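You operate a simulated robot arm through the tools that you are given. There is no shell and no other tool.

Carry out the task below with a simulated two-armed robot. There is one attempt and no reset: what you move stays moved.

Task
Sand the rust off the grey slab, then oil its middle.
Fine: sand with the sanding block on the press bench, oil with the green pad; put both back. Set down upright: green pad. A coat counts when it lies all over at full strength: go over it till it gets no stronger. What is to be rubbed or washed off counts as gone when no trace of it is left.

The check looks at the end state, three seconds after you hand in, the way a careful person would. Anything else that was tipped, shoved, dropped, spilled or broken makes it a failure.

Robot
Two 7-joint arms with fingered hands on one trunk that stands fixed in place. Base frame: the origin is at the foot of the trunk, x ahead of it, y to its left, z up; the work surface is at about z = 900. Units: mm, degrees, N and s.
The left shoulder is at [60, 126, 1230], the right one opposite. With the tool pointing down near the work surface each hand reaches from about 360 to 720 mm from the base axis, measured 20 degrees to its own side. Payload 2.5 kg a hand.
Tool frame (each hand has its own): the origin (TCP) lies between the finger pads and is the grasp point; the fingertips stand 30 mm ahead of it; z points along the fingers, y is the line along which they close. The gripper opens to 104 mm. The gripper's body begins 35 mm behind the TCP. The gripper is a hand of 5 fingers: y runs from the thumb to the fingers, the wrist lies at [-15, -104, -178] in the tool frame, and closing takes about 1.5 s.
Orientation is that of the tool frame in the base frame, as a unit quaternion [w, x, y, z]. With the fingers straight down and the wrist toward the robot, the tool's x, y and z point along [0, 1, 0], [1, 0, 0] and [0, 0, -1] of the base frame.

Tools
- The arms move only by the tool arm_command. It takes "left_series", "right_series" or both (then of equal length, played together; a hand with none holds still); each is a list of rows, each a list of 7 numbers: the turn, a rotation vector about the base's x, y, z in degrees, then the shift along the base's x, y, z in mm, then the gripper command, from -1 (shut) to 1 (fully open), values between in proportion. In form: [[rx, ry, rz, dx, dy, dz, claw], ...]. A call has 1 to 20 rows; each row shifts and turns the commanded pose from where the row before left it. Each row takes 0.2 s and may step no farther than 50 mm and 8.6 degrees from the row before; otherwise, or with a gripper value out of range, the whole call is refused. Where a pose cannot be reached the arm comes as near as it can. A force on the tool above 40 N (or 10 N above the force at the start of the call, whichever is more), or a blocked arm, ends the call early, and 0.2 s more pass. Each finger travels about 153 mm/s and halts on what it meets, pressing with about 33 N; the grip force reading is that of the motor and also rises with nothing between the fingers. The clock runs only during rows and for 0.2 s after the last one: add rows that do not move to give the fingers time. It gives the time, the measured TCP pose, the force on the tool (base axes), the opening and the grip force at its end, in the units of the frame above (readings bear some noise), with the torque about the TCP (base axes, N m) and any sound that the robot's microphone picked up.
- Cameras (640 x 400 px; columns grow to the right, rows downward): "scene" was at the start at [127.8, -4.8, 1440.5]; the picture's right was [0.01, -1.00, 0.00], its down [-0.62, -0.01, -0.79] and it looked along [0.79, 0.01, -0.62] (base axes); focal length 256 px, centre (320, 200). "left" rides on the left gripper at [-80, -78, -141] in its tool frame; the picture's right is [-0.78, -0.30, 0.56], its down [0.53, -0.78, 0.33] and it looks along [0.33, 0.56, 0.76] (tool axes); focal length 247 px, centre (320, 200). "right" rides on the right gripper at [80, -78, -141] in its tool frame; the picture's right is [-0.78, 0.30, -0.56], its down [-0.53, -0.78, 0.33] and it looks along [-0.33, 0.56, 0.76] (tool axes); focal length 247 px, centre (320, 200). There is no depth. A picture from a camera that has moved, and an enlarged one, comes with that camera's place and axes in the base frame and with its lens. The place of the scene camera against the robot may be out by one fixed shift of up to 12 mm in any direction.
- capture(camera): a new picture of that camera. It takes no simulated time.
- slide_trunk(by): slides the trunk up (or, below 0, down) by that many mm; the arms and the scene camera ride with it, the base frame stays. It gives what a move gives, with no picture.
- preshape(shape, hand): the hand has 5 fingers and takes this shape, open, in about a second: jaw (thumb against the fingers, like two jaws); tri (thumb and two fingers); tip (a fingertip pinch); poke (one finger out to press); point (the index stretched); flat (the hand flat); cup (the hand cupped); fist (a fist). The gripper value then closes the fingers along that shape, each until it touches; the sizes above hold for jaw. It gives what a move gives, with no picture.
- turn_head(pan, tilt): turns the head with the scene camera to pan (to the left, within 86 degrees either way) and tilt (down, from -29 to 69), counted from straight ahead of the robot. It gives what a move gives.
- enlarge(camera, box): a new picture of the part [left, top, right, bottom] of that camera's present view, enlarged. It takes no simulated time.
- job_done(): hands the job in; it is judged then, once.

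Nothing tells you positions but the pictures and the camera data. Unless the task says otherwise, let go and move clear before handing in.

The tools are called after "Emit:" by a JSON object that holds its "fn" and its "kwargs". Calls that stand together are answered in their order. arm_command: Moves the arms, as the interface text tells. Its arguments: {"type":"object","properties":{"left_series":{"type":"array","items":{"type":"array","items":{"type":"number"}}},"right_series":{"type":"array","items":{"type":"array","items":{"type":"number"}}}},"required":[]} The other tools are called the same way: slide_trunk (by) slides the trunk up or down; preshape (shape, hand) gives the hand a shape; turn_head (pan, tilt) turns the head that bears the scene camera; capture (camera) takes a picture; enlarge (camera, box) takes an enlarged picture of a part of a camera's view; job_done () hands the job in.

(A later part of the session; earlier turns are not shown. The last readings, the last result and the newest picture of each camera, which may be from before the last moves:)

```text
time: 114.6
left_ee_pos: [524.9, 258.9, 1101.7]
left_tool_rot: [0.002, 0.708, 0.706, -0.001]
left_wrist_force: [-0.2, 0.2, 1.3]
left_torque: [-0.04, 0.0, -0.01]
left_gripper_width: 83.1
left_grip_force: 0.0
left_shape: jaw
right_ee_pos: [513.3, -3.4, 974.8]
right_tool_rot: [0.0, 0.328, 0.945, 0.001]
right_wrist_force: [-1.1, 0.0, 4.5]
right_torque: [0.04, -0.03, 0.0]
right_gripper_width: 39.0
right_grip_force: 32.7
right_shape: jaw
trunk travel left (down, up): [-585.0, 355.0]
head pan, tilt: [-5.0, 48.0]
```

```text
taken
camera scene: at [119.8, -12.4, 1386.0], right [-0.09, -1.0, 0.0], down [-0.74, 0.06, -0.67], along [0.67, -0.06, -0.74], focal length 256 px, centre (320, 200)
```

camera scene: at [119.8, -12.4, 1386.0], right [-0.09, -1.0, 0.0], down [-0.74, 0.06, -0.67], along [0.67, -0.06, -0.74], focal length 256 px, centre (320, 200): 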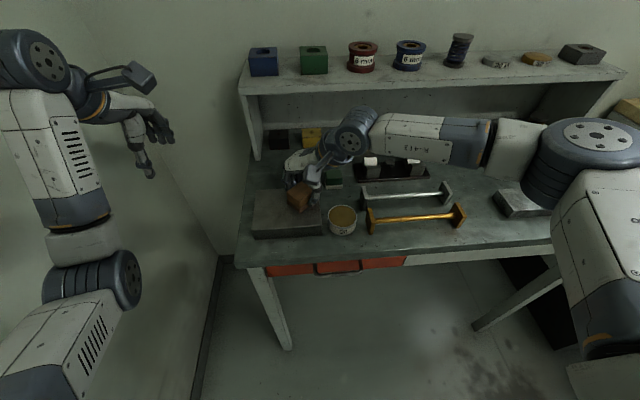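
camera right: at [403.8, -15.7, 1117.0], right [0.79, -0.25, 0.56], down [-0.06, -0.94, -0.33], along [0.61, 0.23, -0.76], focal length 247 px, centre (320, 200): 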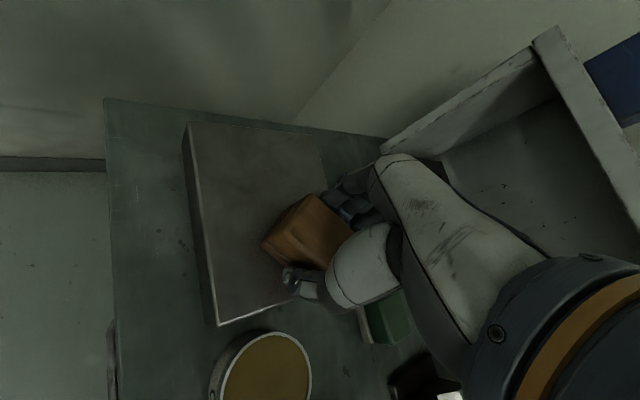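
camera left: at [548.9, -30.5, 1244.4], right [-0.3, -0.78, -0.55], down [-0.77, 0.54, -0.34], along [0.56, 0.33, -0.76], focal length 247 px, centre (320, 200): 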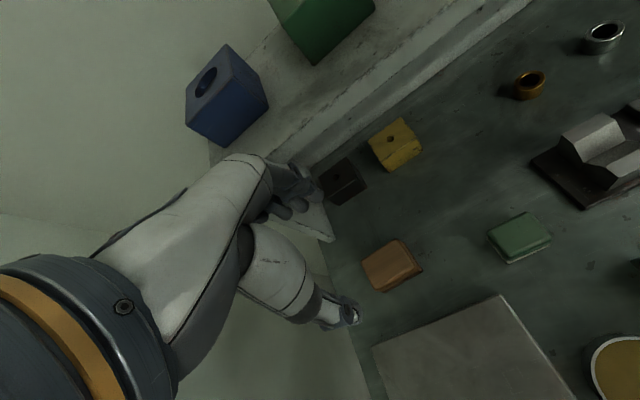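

Good. A few more strokes toward the back, pressing slightly more, then lift.

Emit:
{"fn": "arm_command", "kwargs": {"right_series": [[0, 0, 0, 0, 10, -1, -1], [0, 0, 0, 0, 16, 0, -1], [0, 0, 0, 10, 10, 0, -1], [0, 0, 0, 8, 10, 0, -1], [0, 0, 0, 0, 16, 0, -1], [0, 0, 0, 0, -14, 0, -1], [0, 0, 0, 0, -14, 0, -1], [0, 0, 0, 0, -14, 0, -1], [0, 0, 0, 0, -10, 0, -1], [0, 0, 0, -8, -8, 0, -1], [0, 0, 0, -8, 10, 0, -1], [0, 0, 0, 0, 14, 0, -1], [0, 0, 0, 0, 0, 15, -1], [0, 0, 0, 0, 0, 30, -1], [0, 0, 0, 0, 0, 0, -1]]}}

Emit:
{"fn": "capture", "kwargs": {"camera": "right"}}

```text
time: 117.8
left_ee_pos: [524.3, 259.0, 1101.9]
left_tool_rot: [0.002, 0.709, 0.706, -0.002]
left_wrist_force: [-0.2, 0.7, 0.1]
left_torque: [0.0, -0.02, -0.01]
left_gripper_width: 83.1
left_grip_force: 0.0
left_shape: jaw
right_ee_pos: [510.2, 50.4, 1020.2]
right_tool_rot: [-0.001, 0.326, 0.946, -0.001]
right_wrist_force: [-0.4, 0.2, -0.6]
right_torque: [-0.01, 0.01, 0.0]
right_gripper_width: 38.7
right_grip_force: 33.0
right_shape: jaw
right hand out of reach, approached as far as the arm can: row 4, 7, 8, 9
trunk travel left (down, up): [-585.0, 355.0]
head pan, tilt: [-5.0, 48.0]
```

```text
taken
camera right: at [400.0, 37.9, 1161.5], right [0.79, -0.24, 0.56], down [-0.06, -0.94, -0.33], along [0.6, 0.23, -0.76], focal length 247 px, centre (320, 200)
```

right: 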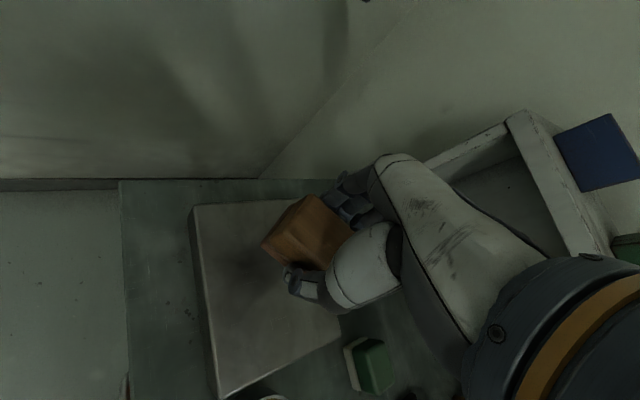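

Done sanding. Returning the block: unyaw while moving back over its home spot.

Emit:
{"fn": "arm_command", "kwargs": {"right_series": [[0, 0, 0, 0, 0, 10, -1], [0, 0, -6.5, 15, 0, 0, -1], [0, 0, -6.5, 15, 0, 0, -1], [0, 0, -6.5, 15, 0, 0, -1], [0, 0, -6.5, 15, 0, 0, -1], [0, 0, -6.5, 16, 0, 0, -1], [0, 0, -6.5, 16, 0, 0, -1], [0, 0, -6.5, 16, -1, 0, -1], [0, 0, -6.5, 16, -1, 0, -1], [0, 0, 0, 0, 0, 0, -1]]}}

Emit:
{"fn": "capture", "kwargs": {"camera": "right"}}

```text
time: 120.0
left_ee_pos: [524.9, 257.7, 1102.5]
left_tool_rot: [0.002, 0.709, 0.706, -0.002]
left_wrist_force: [-0.5, 0.2, -0.5]
left_torque: [0.02, -0.02, -0.02]
left_gripper_width: 83.2
left_grip_force: 0.0
left_shape: jaw
right_ee_pos: [634.4, 44.6, 1028.0]
right_tool_rot: [0.0, 0.707, 0.707, 0.0]
right_wrist_force: [0.5, -0.5, -1.7]
right_torque: [-0.02, -0.02, 0.02]
right_gripper_width: 38.7
right_grip_force: 33.4
right_shape: jaw
trunk travel left (down, up): [-585.0, 355.0]
head pan, tilt: [-5.0, 48.0]
```

```text
taken
camera right: at [558.1, 125.8, 1170.5], right [0.29, -0.78, 0.56], down [-0.78, -0.53, -0.33], along [0.56, -0.33, -0.76], focal length 247 px, centre (320, 200)
```

right: 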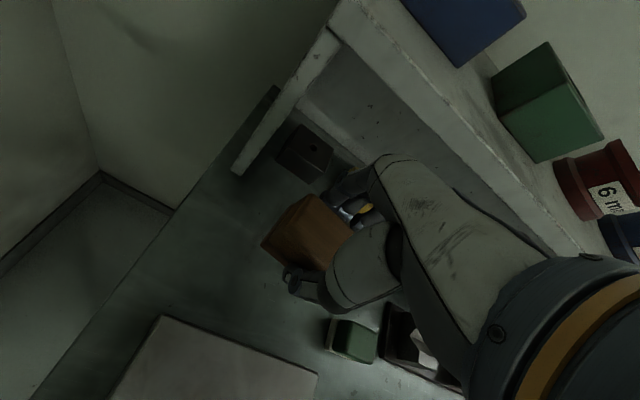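

Over its home. Lowering.

Emit:
{"fn": "arm_command", "kwargs": {"right_series": [[0, 0, 0, 0, 3, -40, -1], [0, 0, 0, 0, 0, -30, -1], [0, 0, 0, 0, 0, -12, -1], [0, 0, 0, 0, 0, -3, -1], [0, 0, 0, 0, 0, -1.5, -1], [0, 0, 0, 0, 0, 0, -1]]}}

Emit:
{"fn": "arm_command", "kwargs": {"right_series": [[0, 0, 0, 0, 0, -1, -1], [0, 0, 0, 0, 0, -1, -1], [0, 0, 0, 0, 0, 0, -1]]}}

```text
time: 121.4
left_ee_pos: [525.7, 257.7, 1100.8]
left_tool_rot: [0.002, 0.708, 0.706, -0.002]
left_wrist_force: [0.7, -0.1, 0.1]
left_torque: [0.01, 0.02, 0.02]
left_gripper_width: 83.0
left_grip_force: 0.1
left_shape: jaw
right_ee_pos: [635.9, 49.1, 943.8]
right_tool_rot: [0.0, 0.707, 0.707, 0.0]
right_wrist_force: [0.2, -0.8, -1.5]
right_torque: [-0.03, 0.0, 0.02]
right_gripper_width: 39.1
right_grip_force: 32.7
right_shape: jaw
trunk travel left (down, up): [-585.0, 355.0]
head pan, tilt: [-5.0, 48.0]
```

```text
time: 122.2
left_ee_pos: [524.7, 258.0, 1100.5]
left_tool_rot: [0.001, 0.708, 0.706, -0.001]
left_wrist_force: [0.2, 0.1, -0.1]
left_torque: [-0.02, -0.02, 0.02]
left_gripper_width: 82.9
left_grip_force: 0.2
left_shape: jaw
right_ee_pos: [635.3, 47.6, 942.7]
right_tool_rot: [0.001, 0.707, 0.707, 0.0]
right_wrist_force: [-0.2, 0.4, -0.7]
right_torque: [-0.01, 0.0, 0.0]
right_gripper_width: 39.0
right_grip_force: 32.7
right_shape: jaw
trunk travel left (down, up): [-585.0, 355.0]
head pan, tilt: [-5.0, 48.0]
```

Emit:
{"fn": "arm_command", "kwargs": {"right_series": [[0, 0, 0, 0, 0, -1.5, -1], [0, 0, 0, 0, 0, -1, -1], [0, 0, 0, 0, 0, 0, -1]]}}

Emit:
{"fn": "arm_command", "kwargs": {"right_series": [[0, 0, 0, 0, 0, -1, -1], [0, 0, 0, 0, 0, -1, -1], [0, 0, 0, 0, 0, 0, -1]]}}

```text
time: 123.0
left_ee_pos: [526.4, 257.5, 1101.6]
left_tool_rot: [0.002, 0.709, 0.706, -0.002]
left_wrist_force: [1.0, 0.5, 0.8]
left_torque: [0.0, -0.04, 0.03]
left_gripper_width: 83.0
left_grip_force: 0.2
left_shape: jaw
right_ee_pos: [635.2, 49.8, 939.0]
right_tool_rot: [0.0, 0.707, 0.707, 0.0]
right_wrist_force: [-0.6, -0.3, -0.1]
right_torque: [0.03, -0.02, 0.01]
right_gripper_width: 38.7
right_grip_force: 33.4
right_shape: jaw
trunk travel left (down, up): [-585.0, 355.0]
head pan, tilt: [-5.0, 48.0]
```

```text
time: 123.8
left_ee_pos: [525.3, 258.2, 1100.9]
left_tool_rot: [0.002, 0.708, 0.706, -0.002]
left_wrist_force: [-0.1, 1.4, 0.3]
left_torque: [0.01, 0.01, 0.01]
left_gripper_width: 82.9
left_grip_force: 0.1
left_shape: jaw
right_ee_pos: [635.2, 51.0, 936.4]
right_tool_rot: [-0.001, 0.707, 0.707, -0.001]
right_wrist_force: [-0.4, 0.0, -1.7]
right_torque: [0.0, -0.03, 0.0]
right_gripper_width: 39.0
right_grip_force: 33.3
right_shape: jaw
trunk travel left (down, up): [-585.0, 355.0]
head pan, tilt: [-5.0, 48.0]
```

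Still no contact (the block slid up a little in the grip). A bit lower.

Emit:
{"fn": "arm_command", "kwargs": {"right_series": [[0, 0, 0, 0, 0, -1, -1], [0, 0, 0, 0, 0, -0.5, -1], [0, 0, 0, 0, 0, 0, -1]]}}

Emit:
{"fn": "enlarge", "kwargs": {"camera": "right", "box": [220, 150, 400, 320]}}

```text
time: 124.6
left_ee_pos: [524.7, 258.9, 1101.9]
left_tool_rot: [0.001, 0.709, 0.706, -0.002]
left_wrist_force: [0.8, 0.3, 0.1]
left_torque: [-0.02, 0.0, 0.02]
left_gripper_width: 82.9
left_grip_force: 0.1
left_shape: jaw
right_ee_pos: [634.3, 49.4, 936.0]
right_tool_rot: [0.001, 0.708, 0.707, 0.002]
right_wrist_force: [1.3, 0.5, 0.8]
right_torque: [0.0, -0.06, 0.01]
right_gripper_width: 38.9
right_grip_force: 32.6
right_shape: jaw
trunk travel left (down, up): [-585.0, 355.0]
head pan, tilt: [-5.0, 48.0]
```

```text
2.35 times, centred on (310, 235) of right
camera zoom: at [558.0, 130.0, 1077.2], right [0.3, -0.78, 0.56], down [-0.78, -0.53, -0.33], along [0.56, -0.33, -0.76], focal length 581 px, centre (344, 118)
```

zoom: 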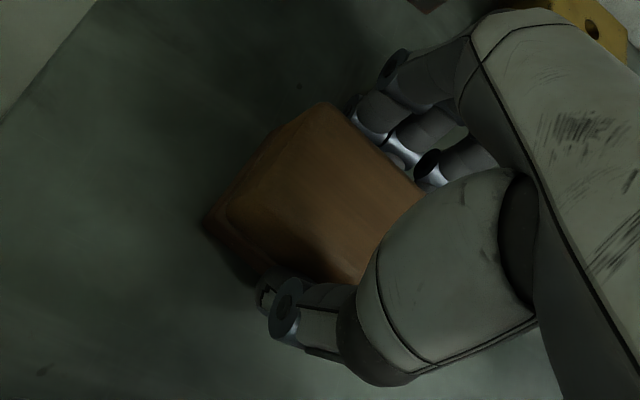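

Touching. One more millimetre and release slowly.

Emit:
{"fn": "arm_command", "kwargs": {"right_series": [[0, 0, 0, 0, 0, -1, -1], [0, 0, 0, 0, 0, 0, -1], [0, 0, 0, 0, 0, 0, -0.5], [0, 0, 0, 0, 0, 0, -0.2], [0, 0, 0, 0, 0, 0, 0.1], [0, 0, 0, 0, 0, 0, 0.4], [0, 0, 0, 0, 0, 0, 0.65], [0, 0, 0, 0, 0, 0, 0.65], [0, 0, 0, 0, 0, 0, 0.65]]}}

Emit:
{"fn": "arm_command", "kwargs": {"right_series": [[0, 0, 0, 0, 0, 30, 0.65], [0, 0, 0, 0, 0, 45, 0.65], [0, 0, 0, 0, 0, 45, 0.65], [0, 0, 0, -10, -20, 30, 0.65], [0, 0, 0, -5, -40, 0, 0.65], [0, 0, 0, 0, -40, 0, 0.65], [0, 0, 0, 0, 0, 0, 0.65]]}}

Emit:
{"fn": "capture", "kwargs": {"camera": "right"}}

Emit:
{"fn": "capture", "kwargs": {"camera": "scene"}}

```text
time: 126.6
left_ee_pos: [524.4, 258.7, 1101.6]
left_tool_rot: [0.001, 0.709, 0.705, -0.002]
left_wrist_force: [0.1, -0.3, -0.2]
left_torque: [0.03, -0.07, 0.03]
left_gripper_width: 83.0
left_grip_force: 0.2
left_shape: jaw
right_ee_pos: [636.3, 49.2, 933.9]
right_tool_rot: [0.0, 0.707, 0.707, 0.0]
right_wrist_force: [-0.4, -0.7, 1.1]
right_torque: [0.03, -0.01, 0.05]
right_gripper_width: 85.6
right_grip_force: 0.0
right_shape: jaw
trunk travel left (down, up): [-585.0, 355.0]
head pan, tilt: [-5.0, 48.0]
```

```text
time: 128.2
left_ee_pos: [525.0, 259.3, 1102.1]
left_tool_rot: [0.001, 0.709, 0.705, -0.001]
left_wrist_force: [0.0, -0.5, 0.6]
left_torque: [0.0, -0.02, 0.0]
left_gripper_width: 83.1
left_grip_force: 0.1
left_shape: jaw
right_ee_pos: [617.7, -52.0, 1082.5]
right_tool_rot: [0.0, 0.707, 0.707, 0.0]
right_wrist_force: [0.1, -0.1, 0.8]
right_torque: [-0.03, -0.02, -0.01]
right_gripper_width: 85.5
right_grip_force: 0.1
right_shape: jaw
trunk travel left (down, up): [-585.0, 355.0]
head pan, tilt: [-5.0, 48.0]
```

```text
taken
camera right: at [541.4, 28.3, 1225.0], right [0.3, -0.78, 0.56], down [-0.78, -0.54, -0.33], along [0.56, -0.33, -0.76], focal length 247 px, centre (320, 200)
```

right: 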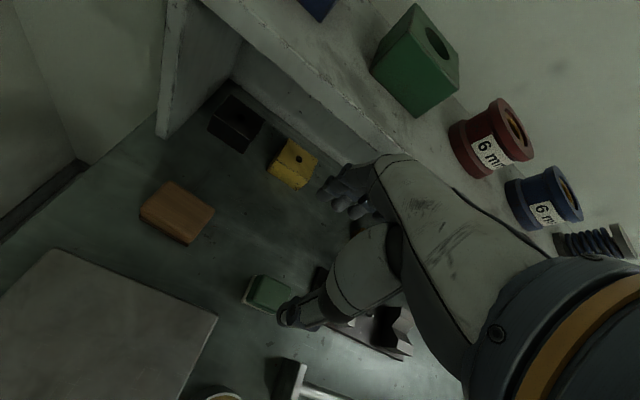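

```text
taken
camera scene: at [120.0, -12.4, 1386.0], right [-0.09, -1.0, 0.0], down [-0.74, 0.06, -0.67], along [0.67, -0.06, -0.74], focal length 256 px, centre (320, 200)
```

scene: 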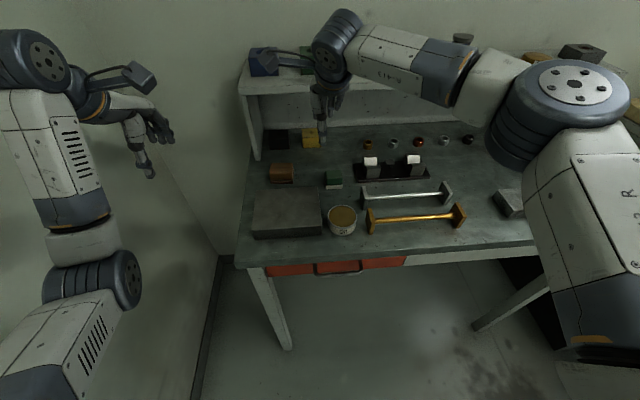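

The block is back. Checking its pose and measuring the green pad from here.

Emit:
{"fn": "enlarge", "kwargs": {"camera": "right", "box": [120, 160, 240, 260]}}

Emit:
{"fn": "enlarge", "kwargs": {"camera": "right", "box": [220, 250, 320, 330]}}

Emit:
{"fn": "enlarge", "kwargs": {"camera": "scene", "box": [240, 150, 370, 250]}}

```text
4.00 times, centred on (180, 210) of right
camera zoom: at [541.4, 28.3, 1225.0], right [0.3, -0.78, 0.56], down [-0.78, -0.54, -0.33], along [0.56, -0.33, -0.76], focal length 988 px, centre (880, 160)
```

zoom: 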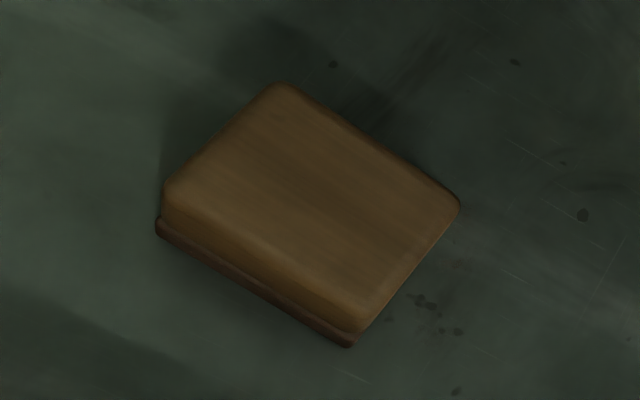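

```text
5.00 times, centred on (270, 290) of right
camera zoom: at [541.4, 28.3, 1225.0], right [0.3, -0.78, 0.56], down [-0.78, -0.54, -0.33], along [0.56, -0.33, -0.76], focal length 1235 px, centre (570, -250)
```

zoom: 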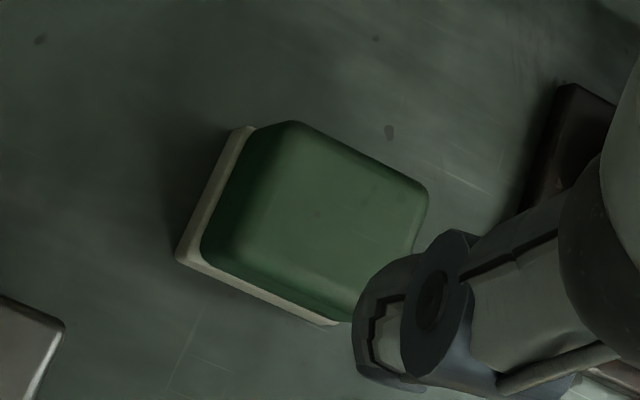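

```text
4.00 times, centred on (305, 200) of scene
camera zoom: at [120.0, -12.4, 1386.0], right [-0.09, -1.0, 0.0], down [-0.74, 0.06, -0.67], along [0.67, -0.06, -0.74], focal length 1023 px, centre (380, 200)
```

zoom: 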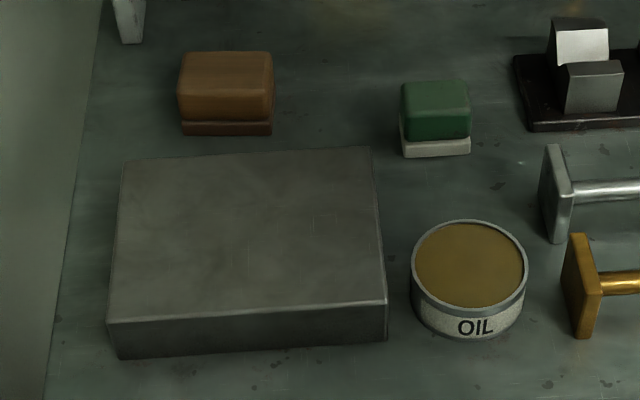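

The slab is clean and the block is in place. Next: the green pad at about (601, −87). Moving the right hand above it with a 70 mm opening.

Emit:
{"fn": "arm_command", "kwargs": {"right_series": [[0, 0, 0, -8, -18, -25, 0.4], [0, 0, 0, -8, -17, -25, 0.4], [0, 0, 0, 0, 0, -30, 0.4], [0, 0, 0, 0, 0, 0, 0.4]]}}

Emit:
{"fn": "capture", "kwargs": {"camera": "right"}}

Emit:
{"fn": "enlarge", "kwargs": {"camera": "scene", "box": [270, 120, 400, 220]}}

```text
time: 129.2
left_ee_pos: [524.9, 258.2, 1101.8]
left_tool_rot: [0.003, 0.708, 0.706, -0.002]
left_wrist_force: [0.5, 0.2, -0.4]
left_torque: [-0.03, 0.0, -0.02]
left_gripper_width: 82.6
left_grip_force: 0.1
left_shape: jaw
right_ee_pos: [602.7, -84.6, 1004.1]
right_tool_rot: [0.0, 0.708, 0.707, 0.0]
right_wrist_force: [-0.2, 0.3, -0.1]
right_torque: [-0.02, 0.03, 0.03]
right_gripper_width: 73.2
right_grip_force: 0.2
right_shape: jaw
trunk travel left (down, up): [-585.0, 355.0]
head pan, tilt: [-5.0, 48.0]
```

```text
taken
camera right: at [526.1, -5.3, 1145.2], right [0.3, -0.78, 0.56], down [-0.78, -0.53, -0.33], along [0.56, -0.33, -0.76], focal length 247 px, centre (320, 200)
```

right: 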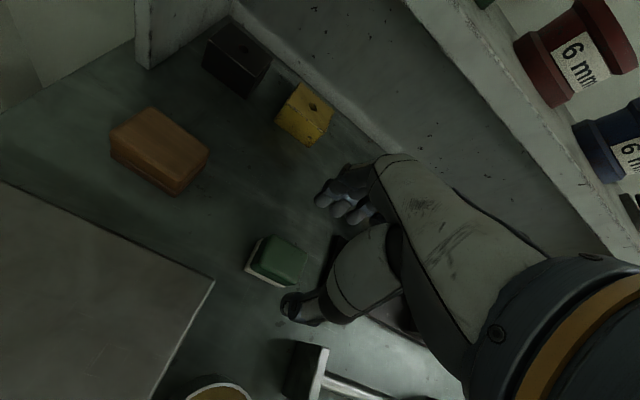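

```text
4.00 times, centred on (335, 170) of scene
camera zoom: at [119.9, -12.5, 1386.1], right [-0.09, -1.0, 0.0], down [-0.74, 0.06, -0.67], along [0.67, -0.06, -0.74], focal length 1023 px, centre (260, 320)
```

zoom: 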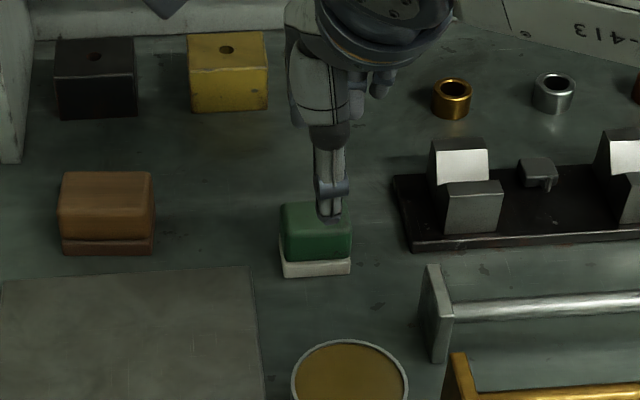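

Good alignment. Descending to z 942.

Emit:
{"fn": "arm_command", "kwargs": {"right_series": [[0, 0, 0, -1, -2, -25, 0.4], [0, 0, 0, 0, 0, -20, 0.4], [0, 0, 0, 0, 0, -12, 0.4], [0, 0, 0, 0, 0, -5, 0.4], [0, 0, 0, 0, 0, 0, 0.4]]}}

Emit:
{"fn": "capture", "kwargs": {"camera": "right"}}

Emit:
{"fn": "enlarge", "kwargs": {"camera": "scene", "box": [290, 140, 380, 210]}}

```text
time: 130.4
left_ee_pos: [524.9, 259.0, 1100.8]
left_tool_rot: [0.001, 0.709, 0.705, -0.003]
left_wrist_force: [0.4, 0.4, 0.4]
left_torque: [0.01, -0.01, 0.0]
left_gripper_width: 82.8
left_grip_force: 0.1
left_shape: jaw
right_ee_pos: [604.1, -85.3, 941.8]
right_tool_rot: [-0.001, 0.707, 0.707, 0.0]
right_wrist_force: [-0.5, -0.1, -0.6]
right_torque: [-0.02, 0.01, 0.04]
right_gripper_width: 73.4
right_grip_force: 0.0
right_shape: jaw
trunk travel left (down, up): [-585.0, 355.0]
head pan, tilt: [-5.0, 48.0]
```

```text
taken
camera right: at [526.4, -6.6, 1083.4], right [0.3, -0.78, 0.56], down [-0.78, -0.53, -0.33], along [0.56, -0.33, -0.76], focal length 247 px, centre (320, 200)
```

right: 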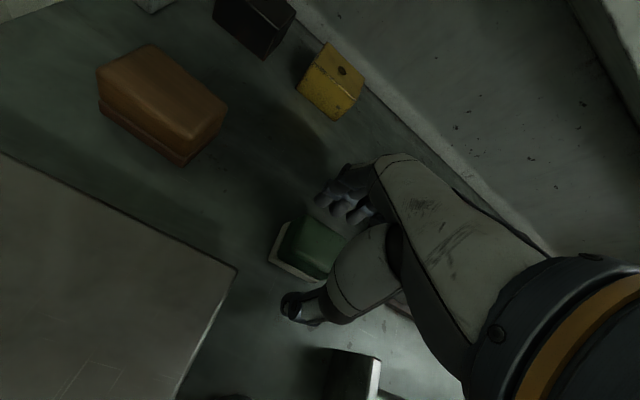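

```text
5.71 times, centred on (335, 175) of scene
camera zoom: at [120.0, -12.5, 1386.0], right [-0.09, -1.0, 0.0], down [-0.74, 0.06, -0.67], along [0.67, -0.06, -0.74], focal length 1461 px, centre (234, 343)
```

zoom: 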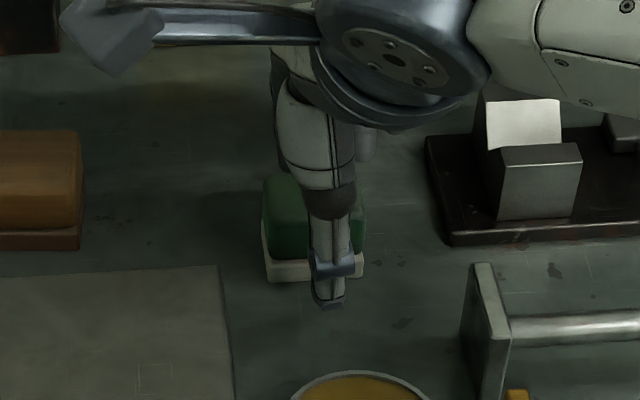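

Fingers straddle the pad. Closing.

Emit:
{"fn": "arm_command", "kwargs": {"right_series": [[0, 0, 0, 0, -1, 0, 0.1], [0, 0, 0, 0, 0, 0, -0.2], [0, 0, 0, 0, 0, 0, -0.4], [0, 0, 0, 0, 0, 0, -0.7], [0, 0, 0, 0, 0, 0, -1], [0, 0, 0, 0, 0, 0, -1], [0, 0, 0, 0, 0, 0, -1], [0, 0, 0, 0, 0, 0, -1]]}}

Emit:
{"fn": "arm_command", "kwargs": {"right_series": [[0, 0, 0, 0, 0, 15, -1], [0, 0, 0, 0, 0, 30, -1], [0, 0, 0, 0, 0, 35, -1], [0, 0, 0, 0, 0, 0, -1]]}}

Emit:
{"fn": "capture", "kwargs": {"camera": "right"}}

Emit:
{"fn": "enlarge", "kwargs": {"camera": "scene", "box": [270, 120, 400, 220]}}

```text
time: 132.2
left_ee_pos: [525.6, 258.4, 1100.4]
left_tool_rot: [0.002, 0.709, 0.706, -0.002]
left_wrist_force: [-0.2, 0.0, 0.1]
left_torque: [0.0, 0.0, -0.02]
left_gripper_width: 83.2
left_grip_force: 0.0
left_shape: jaw
right_ee_pos: [603.0, -87.6, 941.8]
right_tool_rot: [0.001, 0.707, 0.707, 0.0]
right_wrist_force: [1.3, 0.4, 0.2]
right_torque: [0.01, 0.01, -0.02]
right_gripper_width: 28.8
right_grip_force: 33.4
right_shape: jaw
trunk travel left (down, up): [-585.0, 355.0]
head pan, tilt: [-5.0, 48.0]
```

```text
time: 133.2
left_ee_pos: [524.7, 259.7, 1100.9]
left_tool_rot: [0.001, 0.708, 0.706, -0.001]
left_wrist_force: [0.4, -0.4, -0.8]
left_torque: [0.02, 0.0, 0.01]
left_gripper_width: 82.8
left_grip_force: 0.1
left_shape: jaw
right_ee_pos: [603.8, -88.6, 1023.3]
right_tool_rot: [0.0, 0.707, 0.707, 0.001]
right_wrist_force: [0.6, 0.2, -1.0]
right_torque: [0.0, 0.0, -0.01]
right_gripper_width: 28.6
right_grip_force: 32.8
right_shape: jaw
trunk travel left (down, up): [-585.0, 355.0]
head pan, tilt: [-5.0, 48.0]
```

```text
taken
camera right: at [526.4, -8.4, 1164.9], right [0.3, -0.78, 0.56], down [-0.78, -0.53, -0.33], along [0.56, -0.33, -0.76], focal length 247 px, centre (320, 200)
```

right: 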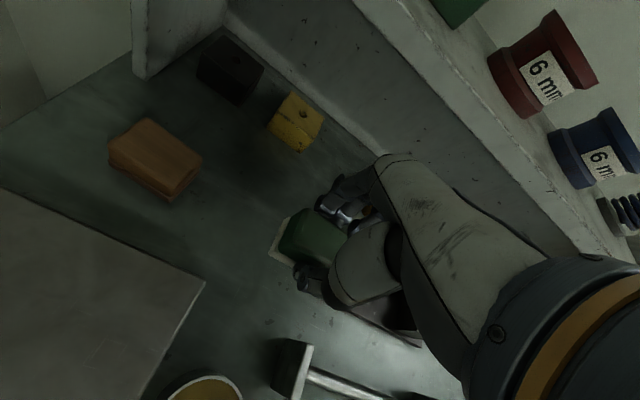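

```text
4.00 times, centred on (335, 170) of scene
camera zoom: at [120.2, -12.5, 1386.0], right [-0.09, -1.0, 0.0], down [-0.74, 0.06, -0.67], along [0.67, -0.06, -0.74], focal length 1023 px, centre (260, 320)
```

zoom: 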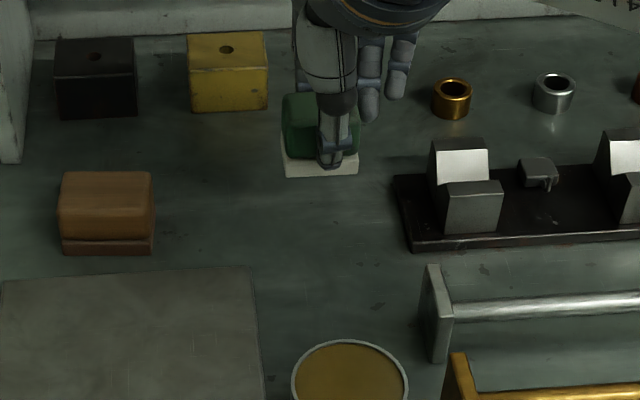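

The pad is held level, bottom about 42 mm below the TCP. Moving over the tin while yawing to 80°.

Emit:
{"fn": "arm_command", "kwargs": {"right_series": [[0, 0, 0, 0, 0, 30, -1], [0, 0, 8, -13, 0, 1, -1], [0, 0, 8, -13, 0, 1, -1], [0, 0, 8, -13, 0, 1, -1], [0, 0, 8, -14, 0, 1, -1], [0, 0, 8, -14, 0, 1, -1], [0, 0, 8, -14, 0, 1, -1], [0, 0, 8, -14, 0, 1, -1], [0, 0, 8, -14, 0, 0, -1], [0, 0, 8, -14, 1, 0, -1], [0, 0, 8, -14, 2, 0, -1], [0, 0, 0, 0, 0, 0, -1]]}}

Emit:
{"fn": "capture", "kwargs": {"camera": "right"}}

Emit:
{"fn": "capture", "kwargs": {"camera": "scene"}}

```text
time: 135.8
left_ee_pos: [525.3, 258.8, 1101.8]
left_tool_rot: [0.001, 0.709, 0.706, -0.002]
left_wrist_force: [0.4, -0.3, -0.6]
left_torque: [-0.01, 0.03, -0.01]
left_gripper_width: 82.9
left_grip_force: 0.1
left_shape: jaw
right_ee_pos: [536.2, -88.0, 1057.4]
right_tool_rot: [0.0, 0.422, 0.907, -0.001]
right_wrist_force: [0.0, 0.7, -1.1]
right_torque: [-0.03, 0.0, 0.02]
right_gripper_width: 28.6
right_grip_force: 33.2
right_shape: jaw
right hand out of reach, approached as far as the arm can: row 7, 8, 9, 10, 11
trunk travel left (down, up): [-585.0, 355.0]
head pan, tilt: [-5.0, 48.0]
```

```text
taken
camera right: at [426.0, -76.9, 1198.7], right [0.73, -0.4, 0.56], down [-0.25, -0.91, -0.33], along [0.64, 0.1, -0.76], focal length 247 px, centre (320, 200)
```

right: 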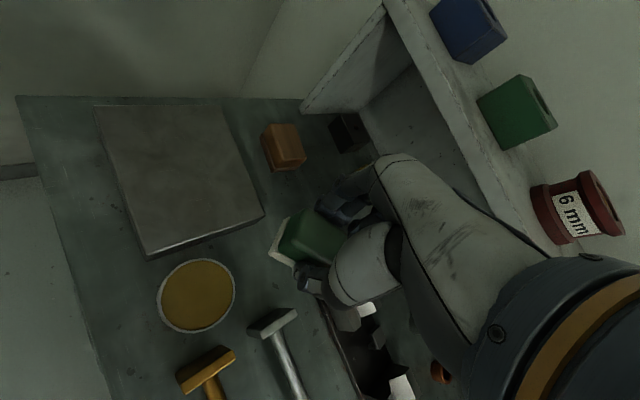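

```text
taken
camera scene: at [120.1, -12.5, 1386.0], right [-0.09, -1.0, 0.0], down [-0.74, 0.06, -0.67], along [0.67, -0.06, -0.74], focal length 256 px, centre (320, 200)
```

scene: 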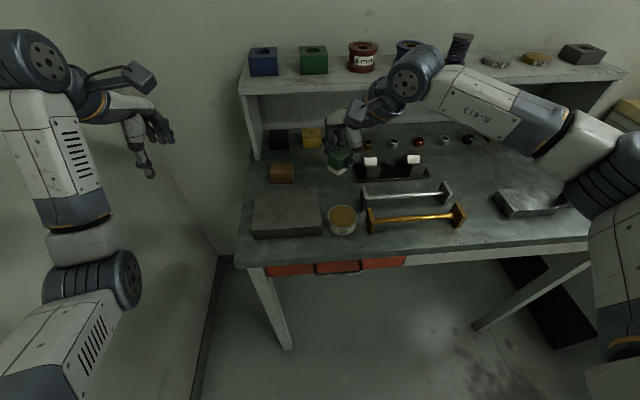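

It stopped at yaw 40°: a wrist limit on that side. The tin is on the right arm's own side, so a small yaw will do there. Continuing with yaw ≈15°.

Emit:
{"fn": "arm_command", "kwargs": {"right_series": [[0, 0, -7, -12, 0, 0, -1], [0, 0, -7, -14, 0, 0, -1], [0, 0, -7, -14, 1, 0, -1], [0, 0, -5, -14, 1, 0, -1], [0, 0, 0, -15, 1, 0, -1], [0, 0, 0, 0, 0, 0, -1]]}}

Emit:
{"fn": "capture", "kwargs": {"camera": "right"}}

Emit:
{"fn": "capture", "kwargs": {"camera": "scene"}}

```text
time: 137.2
left_ee_pos: [525.1, 257.9, 1101.2]
left_tool_rot: [0.002, 0.708, 0.706, -0.002]
left_wrist_force: [-0.1, -0.4, 0.2]
left_torque: [-0.01, 0.02, 0.0]
left_gripper_width: 83.1
left_grip_force: 0.1
left_shape: jaw
right_ee_pos: [466.8, -83.6, 1056.5]
right_tool_rot: [0.0, 0.616, 0.787, 0.0]
right_wrist_force: [0.4, 0.6, -0.9]
right_torque: [0.04, 0.01, -0.04]
right_gripper_width: 28.9
right_grip_force: 33.1
right_shape: jaw
trunk travel left (down, up): [-585.0, 355.0]
head pan, tilt: [-5.0, 48.0]
```

```text
taken
camera right: at [373.1, -25.6, 1198.2], right [0.47, -0.68, 0.56], down [-0.62, -0.71, -0.33], along [0.62, -0.19, -0.76], focal length 247 px, centre (320, 200)
```

right: 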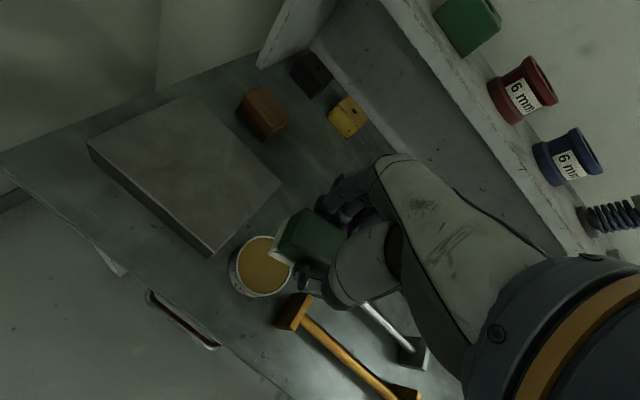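

```text
taken
camera scene: at [120.1, -12.5, 1386.0], right [-0.09, -1.0, 0.0], down [-0.74, 0.06, -0.67], along [0.67, -0.06, -0.74], focal length 256 px, centre (320, 200)
```

scene: 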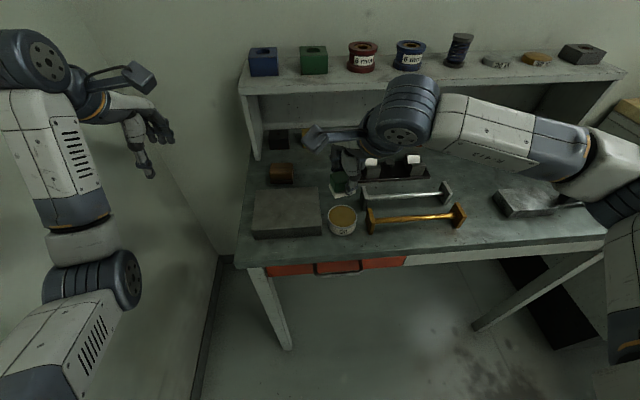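

Right above the tin. Let me refine the tin's position and check that the elbow clears the things on the right.

Emit:
{"fn": "enlarge", "kwargs": {"camera": "right", "box": [210, 200, 330, 310]}}

Emit:
{"fn": "enlarge", "kwargs": {"camera": "scene", "box": [300, 140, 390, 250]}}

Emit:
{"fn": "turn_head", "kwargs": {"pan": -45, "tilt": 45}}

Emit:
{"fn": "capture", "kwargs": {"camera": "scene"}}

```text
3.64 times, centred on (270, 255) of right
camera zoom: at [373.1, -25.6, 1198.2], right [0.47, -0.68, 0.56], down [-0.62, -0.71, -0.33], along [0.62, -0.19, -0.76], focal length 898 px, centre (502, 0)
```

zoom: 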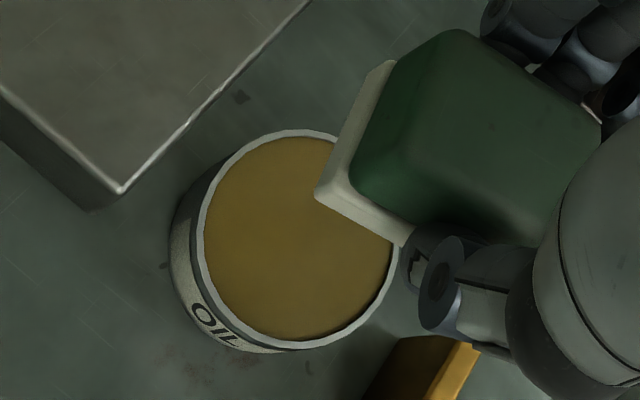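

```text
3.64 times, centred on (345, 195) of scene
camera zoom: at [120.1, -12.5, 1386.0], right [-0.09, -1.0, 0.0], down [-0.74, 0.06, -0.67], along [0.67, -0.06, -0.74], focal length 930 px, centre (229, 218)
```

zoom: 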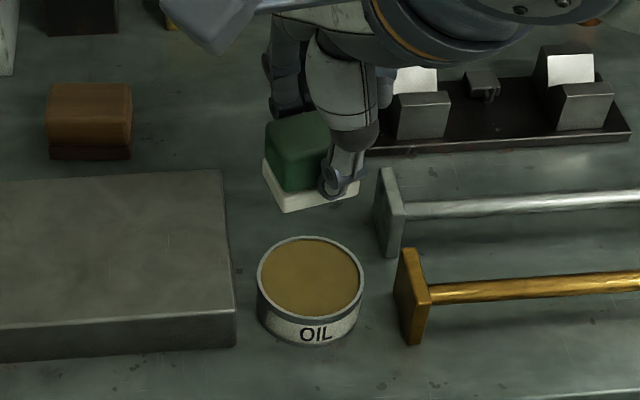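

```text
time: 138.3
left_ee_pos: [524.6, 258.9, 1102.4]
left_tool_rot: [0.002, 0.708, 0.706, -0.002]
left_wrist_force: [-0.9, -0.7, 0.3]
left_torque: [-0.02, 0.02, -0.04]
left_gripper_width: 83.1
left_grip_force: 0.1
left_shape: jaw
right_ee_pos: [466.1, -84.8, 1056.6]
right_tool_rot: [0.0, 0.616, 0.788, 0.001]
right_wrist_force: [0.1, 0.3, -1.3]
right_torque: [0.0, 0.02, -0.05]
right_gripper_width: 28.9
right_grip_force: 33.3
right_shape: jaw
trunk travel left (down, up): [-585.0, 355.0]
head pan, tilt: [-45.0, 45.0]
```

```text
taken
camera scene: at [99.1, -63.1, 1390.2], right [-0.71, -0.71, 0.0], down [-0.5, 0.5, -0.71], along [0.5, -0.5, -0.71], focal length 256 px, centre (320, 200)
```

scene: 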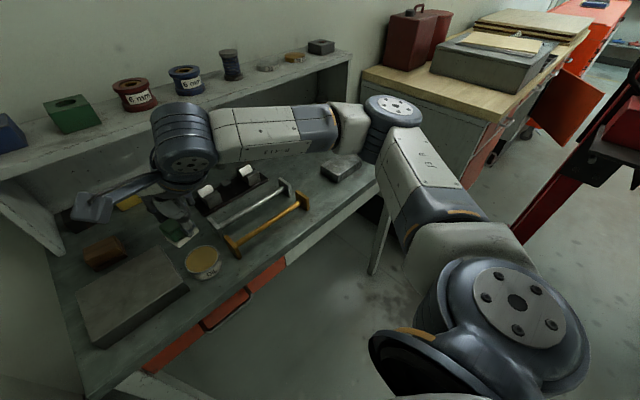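

The elbow is high and clear. The tin centre measures about (465–466, −84.6). I'll lower until the pad is just above the rim, then check the centring.

Emit:
{"fn": "turn_head", "kwargs": {"pan": -5, "tilt": 48}}

Emit:
{"fn": "arm_command", "kwargs": {"right_series": [[0, 0, 0, -2, 0, -25, -1], [0, 0, 0, -1, 0, -20, -1], [0, 0, 0, 0, 0, -14, -1], [0, 0, 0, 0, 0, 0, -1]]}}

Emit:
{"fn": "enlarge", "kwargs": {"camera": "right", "box": [220, 180, 360, 320]}}

Emit:
{"fn": "enlarge", "kwargs": {"camera": "scene", "box": [310, 170, 380, 245]}}

```text
time: 139.3
left_ee_pos: [524.9, 259.2, 1101.8]
left_tool_rot: [0.002, 0.709, 0.705, -0.002]
left_wrist_force: [0.1, 0.9, -0.8]
left_torque: [0.0, -0.01, -0.01]
left_gripper_width: 82.8
left_grip_force: 0.1
left_shape: jaw
right_ee_pos: [468.0, -84.3, 1057.6]
right_tool_rot: [0.0, 0.616, 0.788, 0.0]
right_wrist_force: [0.3, 1.1, -1.2]
right_torque: [0.0, -0.04, 0.01]
right_gripper_width: 28.8
right_grip_force: 33.5
right_shape: jaw
trunk travel left (down, up): [-585.0, 355.0]
head pan, tilt: [-5.0, 48.0]
```

```text
time: 140.3
left_ee_pos: [524.8, 258.7, 1101.5]
left_tool_rot: [0.002, 0.708, 0.706, -0.002]
left_wrist_force: [0.5, 0.0, 0.0]
left_torque: [0.02, 0.01, 0.03]
left_gripper_width: 83.0
left_grip_force: 0.0
left_shape: jaw
right_ee_pos: [464.1, -85.0, 997.5]
right_tool_rot: [0.0, 0.616, 0.788, 0.0]
right_wrist_force: [0.1, 0.0, -1.6]
right_torque: [-0.03, -0.01, 0.01]
right_gripper_width: 28.9
right_grip_force: 33.2
right_shape: jaw
trunk travel left (down, up): [-585.0, 355.0]
head pan, tilt: [-5.0, 48.0]
```

```text
2.86 times, centred on (290, 250) of right
camera zoom: at [370.5, -25.2, 1138.7], right [0.47, -0.68, 0.56], down [-0.62, -0.71, -0.33], along [0.62, -0.19, -0.76], focal length 706 px, centre (406, 57)
```

zoom: 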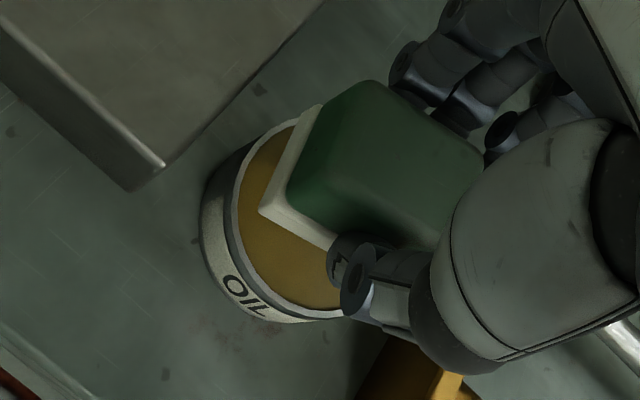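

```text
5.33 times, centred on (345, 208) of scene
camera zoom: at [120.0, -12.5, 1386.0], right [-0.09, -1.0, 0.0], down [-0.74, 0.06, -0.67], along [0.67, -0.06, -0.74], focal length 1364 px, centre (187, 160)
```

zoom: 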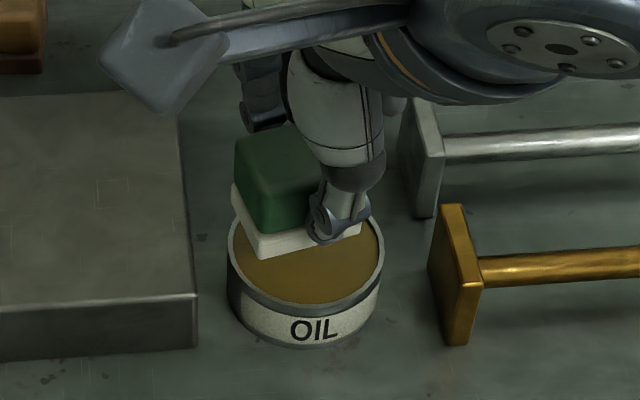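

Close. I'll lower nearer to the rim, with a small shift, so parallax no longer matters for the centring.

Emit:
{"fn": "arm_command", "kwargs": {"right_series": [[0, 0, 0, -3, -2, -3, -1], [0, 0, 0, 0, 0, -3, -1], [0, 0, 0, 0, 0, -2, -1], [0, 0, 0, 0, 0, 0, -1]]}}

Emit:
{"fn": "enlarge", "kwargs": {"camera": "right", "box": [220, 180, 360, 320]}}

Emit:
{"fn": "enlarge", "kwargs": {"camera": "scene", "box": [310, 170, 380, 245]}}

```text
time: 141.3
left_ee_pos: [524.4, 258.4, 1101.4]
left_tool_rot: [0.002, 0.708, 0.706, -0.002]
left_wrist_force: [0.3, 0.5, 0.6]
left_torque: [0.0, -0.02, 0.03]
left_gripper_width: 82.9
left_grip_force: 0.1
left_shape: jaw
right_ee_pos: [461.1, -85.5, 989.5]
right_tool_rot: [0.0, 0.615, 0.788, 0.0]
right_wrist_force: [-0.4, -0.2, -2.1]
right_torque: [0.0, -0.02, 0.03]
right_gripper_width: 28.9
right_grip_force: 32.8
right_shape: jaw
trunk travel left (down, up): [-585.0, 355.0]
head pan, tilt: [-5.0, 48.0]
```

```text
2.86 times, centred on (290, 250) of right
camera zoom: at [367.0, -27.2, 1131.6], right [0.47, -0.68, 0.56], down [-0.62, -0.71, -0.33], along [0.62, -0.19, -0.76], focal length 706 px, centre (406, 57)
```

zoom: 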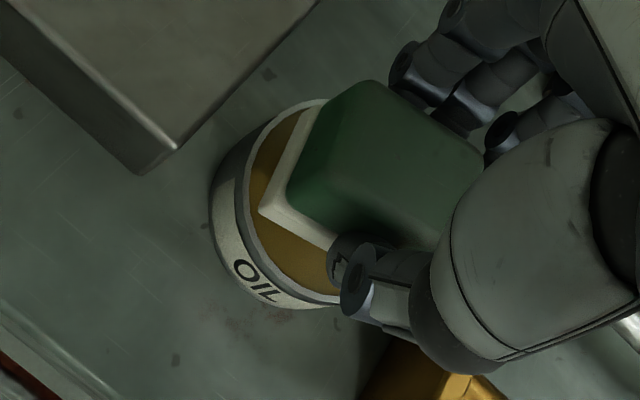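

```text
5.33 times, centred on (345, 208) of scene
camera zoom: at [120.1, -12.5, 1386.0], right [-0.09, -1.0, 0.0], down [-0.74, 0.06, -0.67], along [0.67, -0.06, -0.74], focal length 1364 px, centre (187, 160)
```

zoom: 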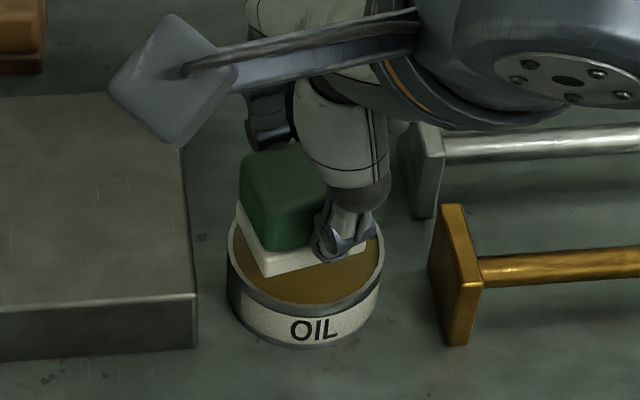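

The pad sits roughly over the opening; it needs about 1 mm toward me and 2.5 mm to the right. Adjusting and going down slowly.

Emit:
{"fn": "arm_command", "kwargs": {"right_series": [[0, 0, 0, -1, -2.5, 0, -1], [0, 0, 0, 0, 0, -2, -1], [0, 0, 0, 0, 0, -2, -1], [0, 0, 0, 0, 0, -1, -1], [0, 0, 0, 0, 0, 0, -1]]}}

Emit:
{"fn": "enlarge", "kwargs": {"camera": "right", "box": [240, 190, 340, 290]}}

Emit:
{"fn": "enlarge", "kwargs": {"camera": "scene", "box": [320, 175, 375, 235]}}

```text
time: 142.5
left_ee_pos: [525.4, 258.6, 1101.7]
left_tool_rot: [0.002, 0.708, 0.706, -0.001]
left_wrist_force: [-0.4, 0.4, 0.6]
left_torque: [-0.03, -0.03, -0.01]
left_gripper_width: 83.0
left_grip_force: 0.0
left_shape: jaw
right_ee_pos: [461.0, -90.5, 985.7]
right_tool_rot: [0.0, 0.616, 0.788, 0.0]
right_wrist_force: [0.1, -0.1, -0.7]
right_torque: [-0.02, -0.02, 0.01]
right_gripper_width: 28.8
right_grip_force: 33.1
right_shape: jaw
trunk travel left (down, up): [-585.0, 355.0]
head pan, tilt: [-5.0, 48.0]
```

```text
4.00 times, centred on (290, 240) of right
camera zoom: at [366.4, -30.5, 1126.3], right [0.47, -0.68, 0.56], down [-0.62, -0.71, -0.33], along [0.62, -0.19, -0.76], focal length 988 px, centre (440, 40)
```

zoom: 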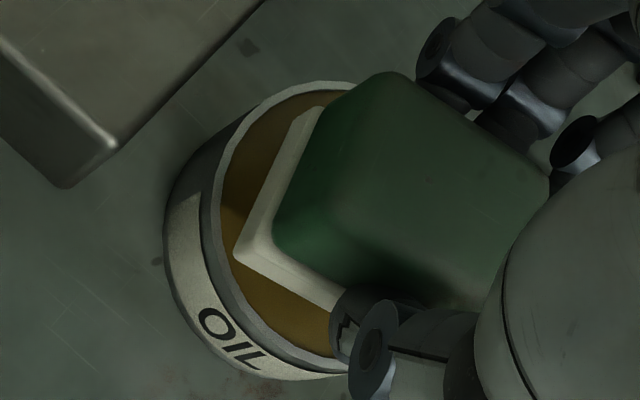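

```text
6.67 times, centred on (348, 205) of scene
camera zoom: at [120.1, -12.5, 1386.0], right [-0.09, -1.0, 0.0], down [-0.74, 0.06, -0.67], along [0.67, -0.06, -0.74], focal length 1705 px, centre (137, 167)
```

zoom: 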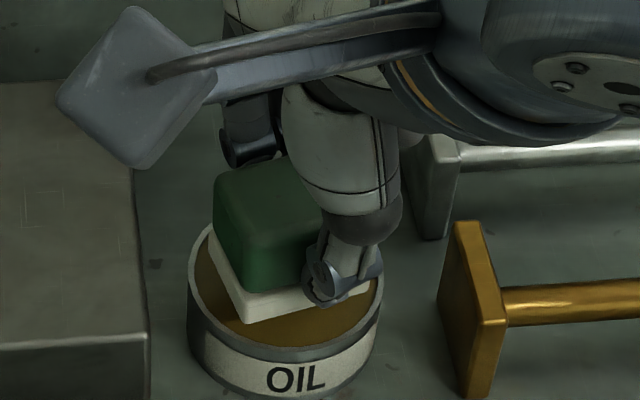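

The pad now looks centred inside the rim. Dipping slowly, watching the force.

Emit:
{"fn": "arm_command", "kwargs": {"right_series": [[0, 0, 0, 0, 0, -1, -1], [0, 0, 0, 0, 0, -1, -1], [0, 0, 0, 0, 0, -1, -1], [0, 0, 0, 0, 0, 0, -1]]}}

Emit:
{"fn": "arm_command", "kwargs": {"right_series": [[0, 0, 0, 0, 0, -1, -1], [0, 0, 0, 0, 0, -1, -1], [0, 0, 0, 0, 0, 0, -1]]}}

Emit:
{"fn": "enlarge", "kwargs": {"camera": "right", "box": [240, 190, 340, 290]}}

Emit:
{"fn": "enlarge", "kwargs": {"camera": "scene", "box": [320, 175, 375, 235]}}

```text
time: 143.5
left_ee_pos: [524.9, 258.1, 1102.0]
left_tool_rot: [0.001, 0.708, 0.706, -0.002]
left_wrist_force: [-0.4, 0.9, -0.2]
left_torque: [0.01, 0.02, -0.01]
left_gripper_width: 82.9
left_grip_force: 0.0
left_shape: jaw
right_ee_pos: [460.7, -89.1, 981.5]
right_tool_rot: [-0.001, 0.616, 0.788, 0.0]
right_wrist_force: [0.6, 0.6, -1.3]
right_torque: [0.0, -0.03, 0.0]
right_gripper_width: 28.8
right_grip_force: 32.6
right_shape: jaw
trunk travel left (down, up): [-585.0, 355.0]
head pan, tilt: [-5.0, 48.0]
```

```text
time: 144.3
left_ee_pos: [525.0, 258.8, 1100.8]
left_tool_rot: [0.001, 0.708, 0.706, -0.002]
left_wrist_force: [-0.3, 0.0, -0.1]
left_torque: [0.01, 0.0, 0.01]
left_gripper_width: 83.0
left_grip_force: 0.0
left_shape: jaw
right_ee_pos: [460.5, -89.4, 979.3]
right_tool_rot: [0.0, 0.615, 0.788, 0.0]
right_wrist_force: [-0.4, -0.3, -0.7]
right_torque: [-0.01, 0.05, 0.02]
right_gripper_width: 28.7
right_grip_force: 33.1
right_shape: jaw
trunk travel left (down, up): [-585.0, 355.0]
head pan, tilt: [-5.0, 48.0]
```

```text
4.00 times, centred on (290, 240) of right
camera zoom: at [366.1, -30.7, 1121.1], right [0.47, -0.68, 0.56], down [-0.62, -0.71, -0.33], along [0.62, -0.19, -0.76], focal length 988 px, centre (440, 40)
```

zoom: 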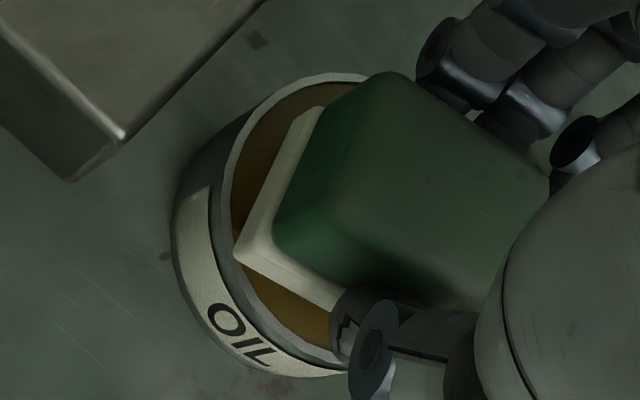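

```text
6.67 times, centred on (348, 205) of scene
camera zoom: at [120.1, -12.5, 1386.0], right [-0.09, -1.0, 0.0], down [-0.74, 0.06, -0.67], along [0.67, -0.06, -0.74], focal length 1705 px, centre (137, 167)
```

zoom: 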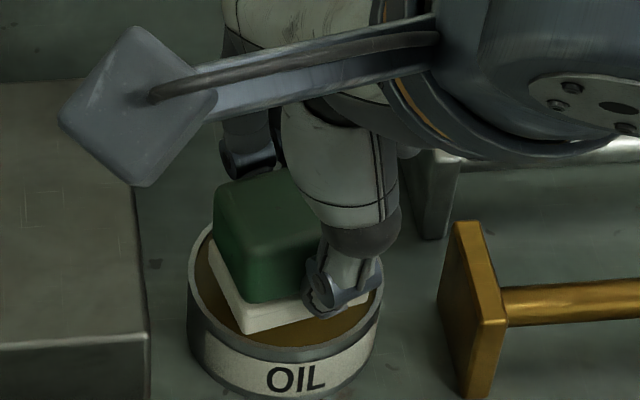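

No contact yet. Continuing down in small steps with a 1 mm forward nudge.

Emit:
{"fn": "arm_command", "kwargs": {"right_series": [[0, 0, 0, 1, 0, 0, -1], [0, 0, 0, 0, 0, -1, -1], [0, 0, 0, 0, 0, -1, -1], [0, 0, 0, 0, 0, 0, -1]]}}

Emit:
{"fn": "arm_command", "kwargs": {"right_series": [[0, 0, 0, 0, 0, -1, -1], [0, 0, 0, 0, 0, -1, -1], [0, 0, 0, 0, 0, 0, -1]]}}

Emit:
{"fn": "enlarge", "kwargs": {"camera": "right", "box": [240, 190, 340, 290]}}

Emit:
{"fn": "enlarge", "kwargs": {"camera": "scene", "box": [320, 175, 375, 235]}}

```text
time: 145.3
left_ee_pos: [525.6, 258.8, 1101.4]
left_tool_rot: [0.003, 0.709, 0.705, -0.002]
left_wrist_force: [-0.5, 0.6, 0.1]
left_torque: [0.02, 0.01, 0.02]
left_gripper_width: 83.1
left_grip_force: 0.0
left_shape: jaw
right_ee_pos: [461.2, -89.4, 977.1]
right_tool_rot: [0.0, 0.616, 0.788, 0.001]
right_wrist_force: [0.3, -0.3, -1.5]
right_torque: [-0.01, -0.01, -0.01]
right_gripper_width: 28.8
right_grip_force: 33.7
right_shape: jaw
trunk travel left (down, up): [-585.0, 355.0]
head pan, tilt: [-5.0, 48.0]
```

```text
time: 146.1
left_ee_pos: [525.6, 259.0, 1102.1]
left_tool_rot: [0.002, 0.708, 0.706, -0.001]
left_wrist_force: [-0.2, -1.1, 0.3]
left_torque: [-0.02, -0.02, 0.01]
left_gripper_width: 83.1
left_grip_force: 0.1
left_shape: jaw
right_ee_pos: [461.3, -88.9, 975.2]
right_tool_rot: [0.0, 0.616, 0.788, 0.001]
right_wrist_force: [0.1, -0.6, -0.7]
right_torque: [0.0, -0.03, 0.03]
right_gripper_width: 28.7
right_grip_force: 32.6
right_shape: jaw
trunk travel left (down, up): [-585.0, 355.0]
head pan, tilt: [-5.0, 48.0]
```

```text
4.00 times, centred on (290, 240) of right
camera zoom: at [367.4, -31.1, 1116.9], right [0.47, -0.68, 0.56], down [-0.62, -0.71, -0.33], along [0.62, -0.19, -0.76], focal length 988 px, centre (440, 40)
```

zoom: 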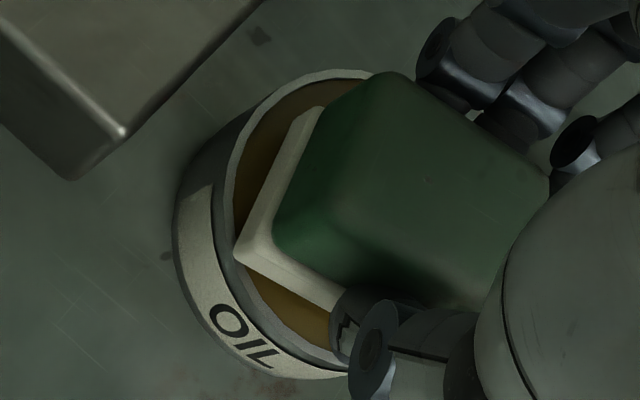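

```text
6.67 times, centred on (348, 205) of scene
camera zoom: at [120.1, -12.5, 1386.0], right [-0.09, -1.0, 0.0], down [-0.74, 0.06, -0.67], along [0.67, -0.06, -0.74], focal length 1705 px, centre (137, 167)
```

zoom: 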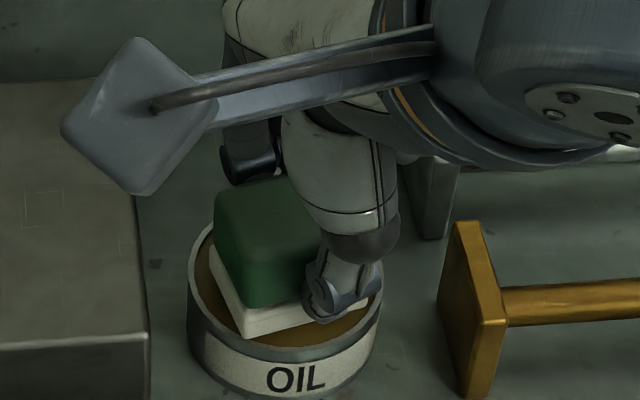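

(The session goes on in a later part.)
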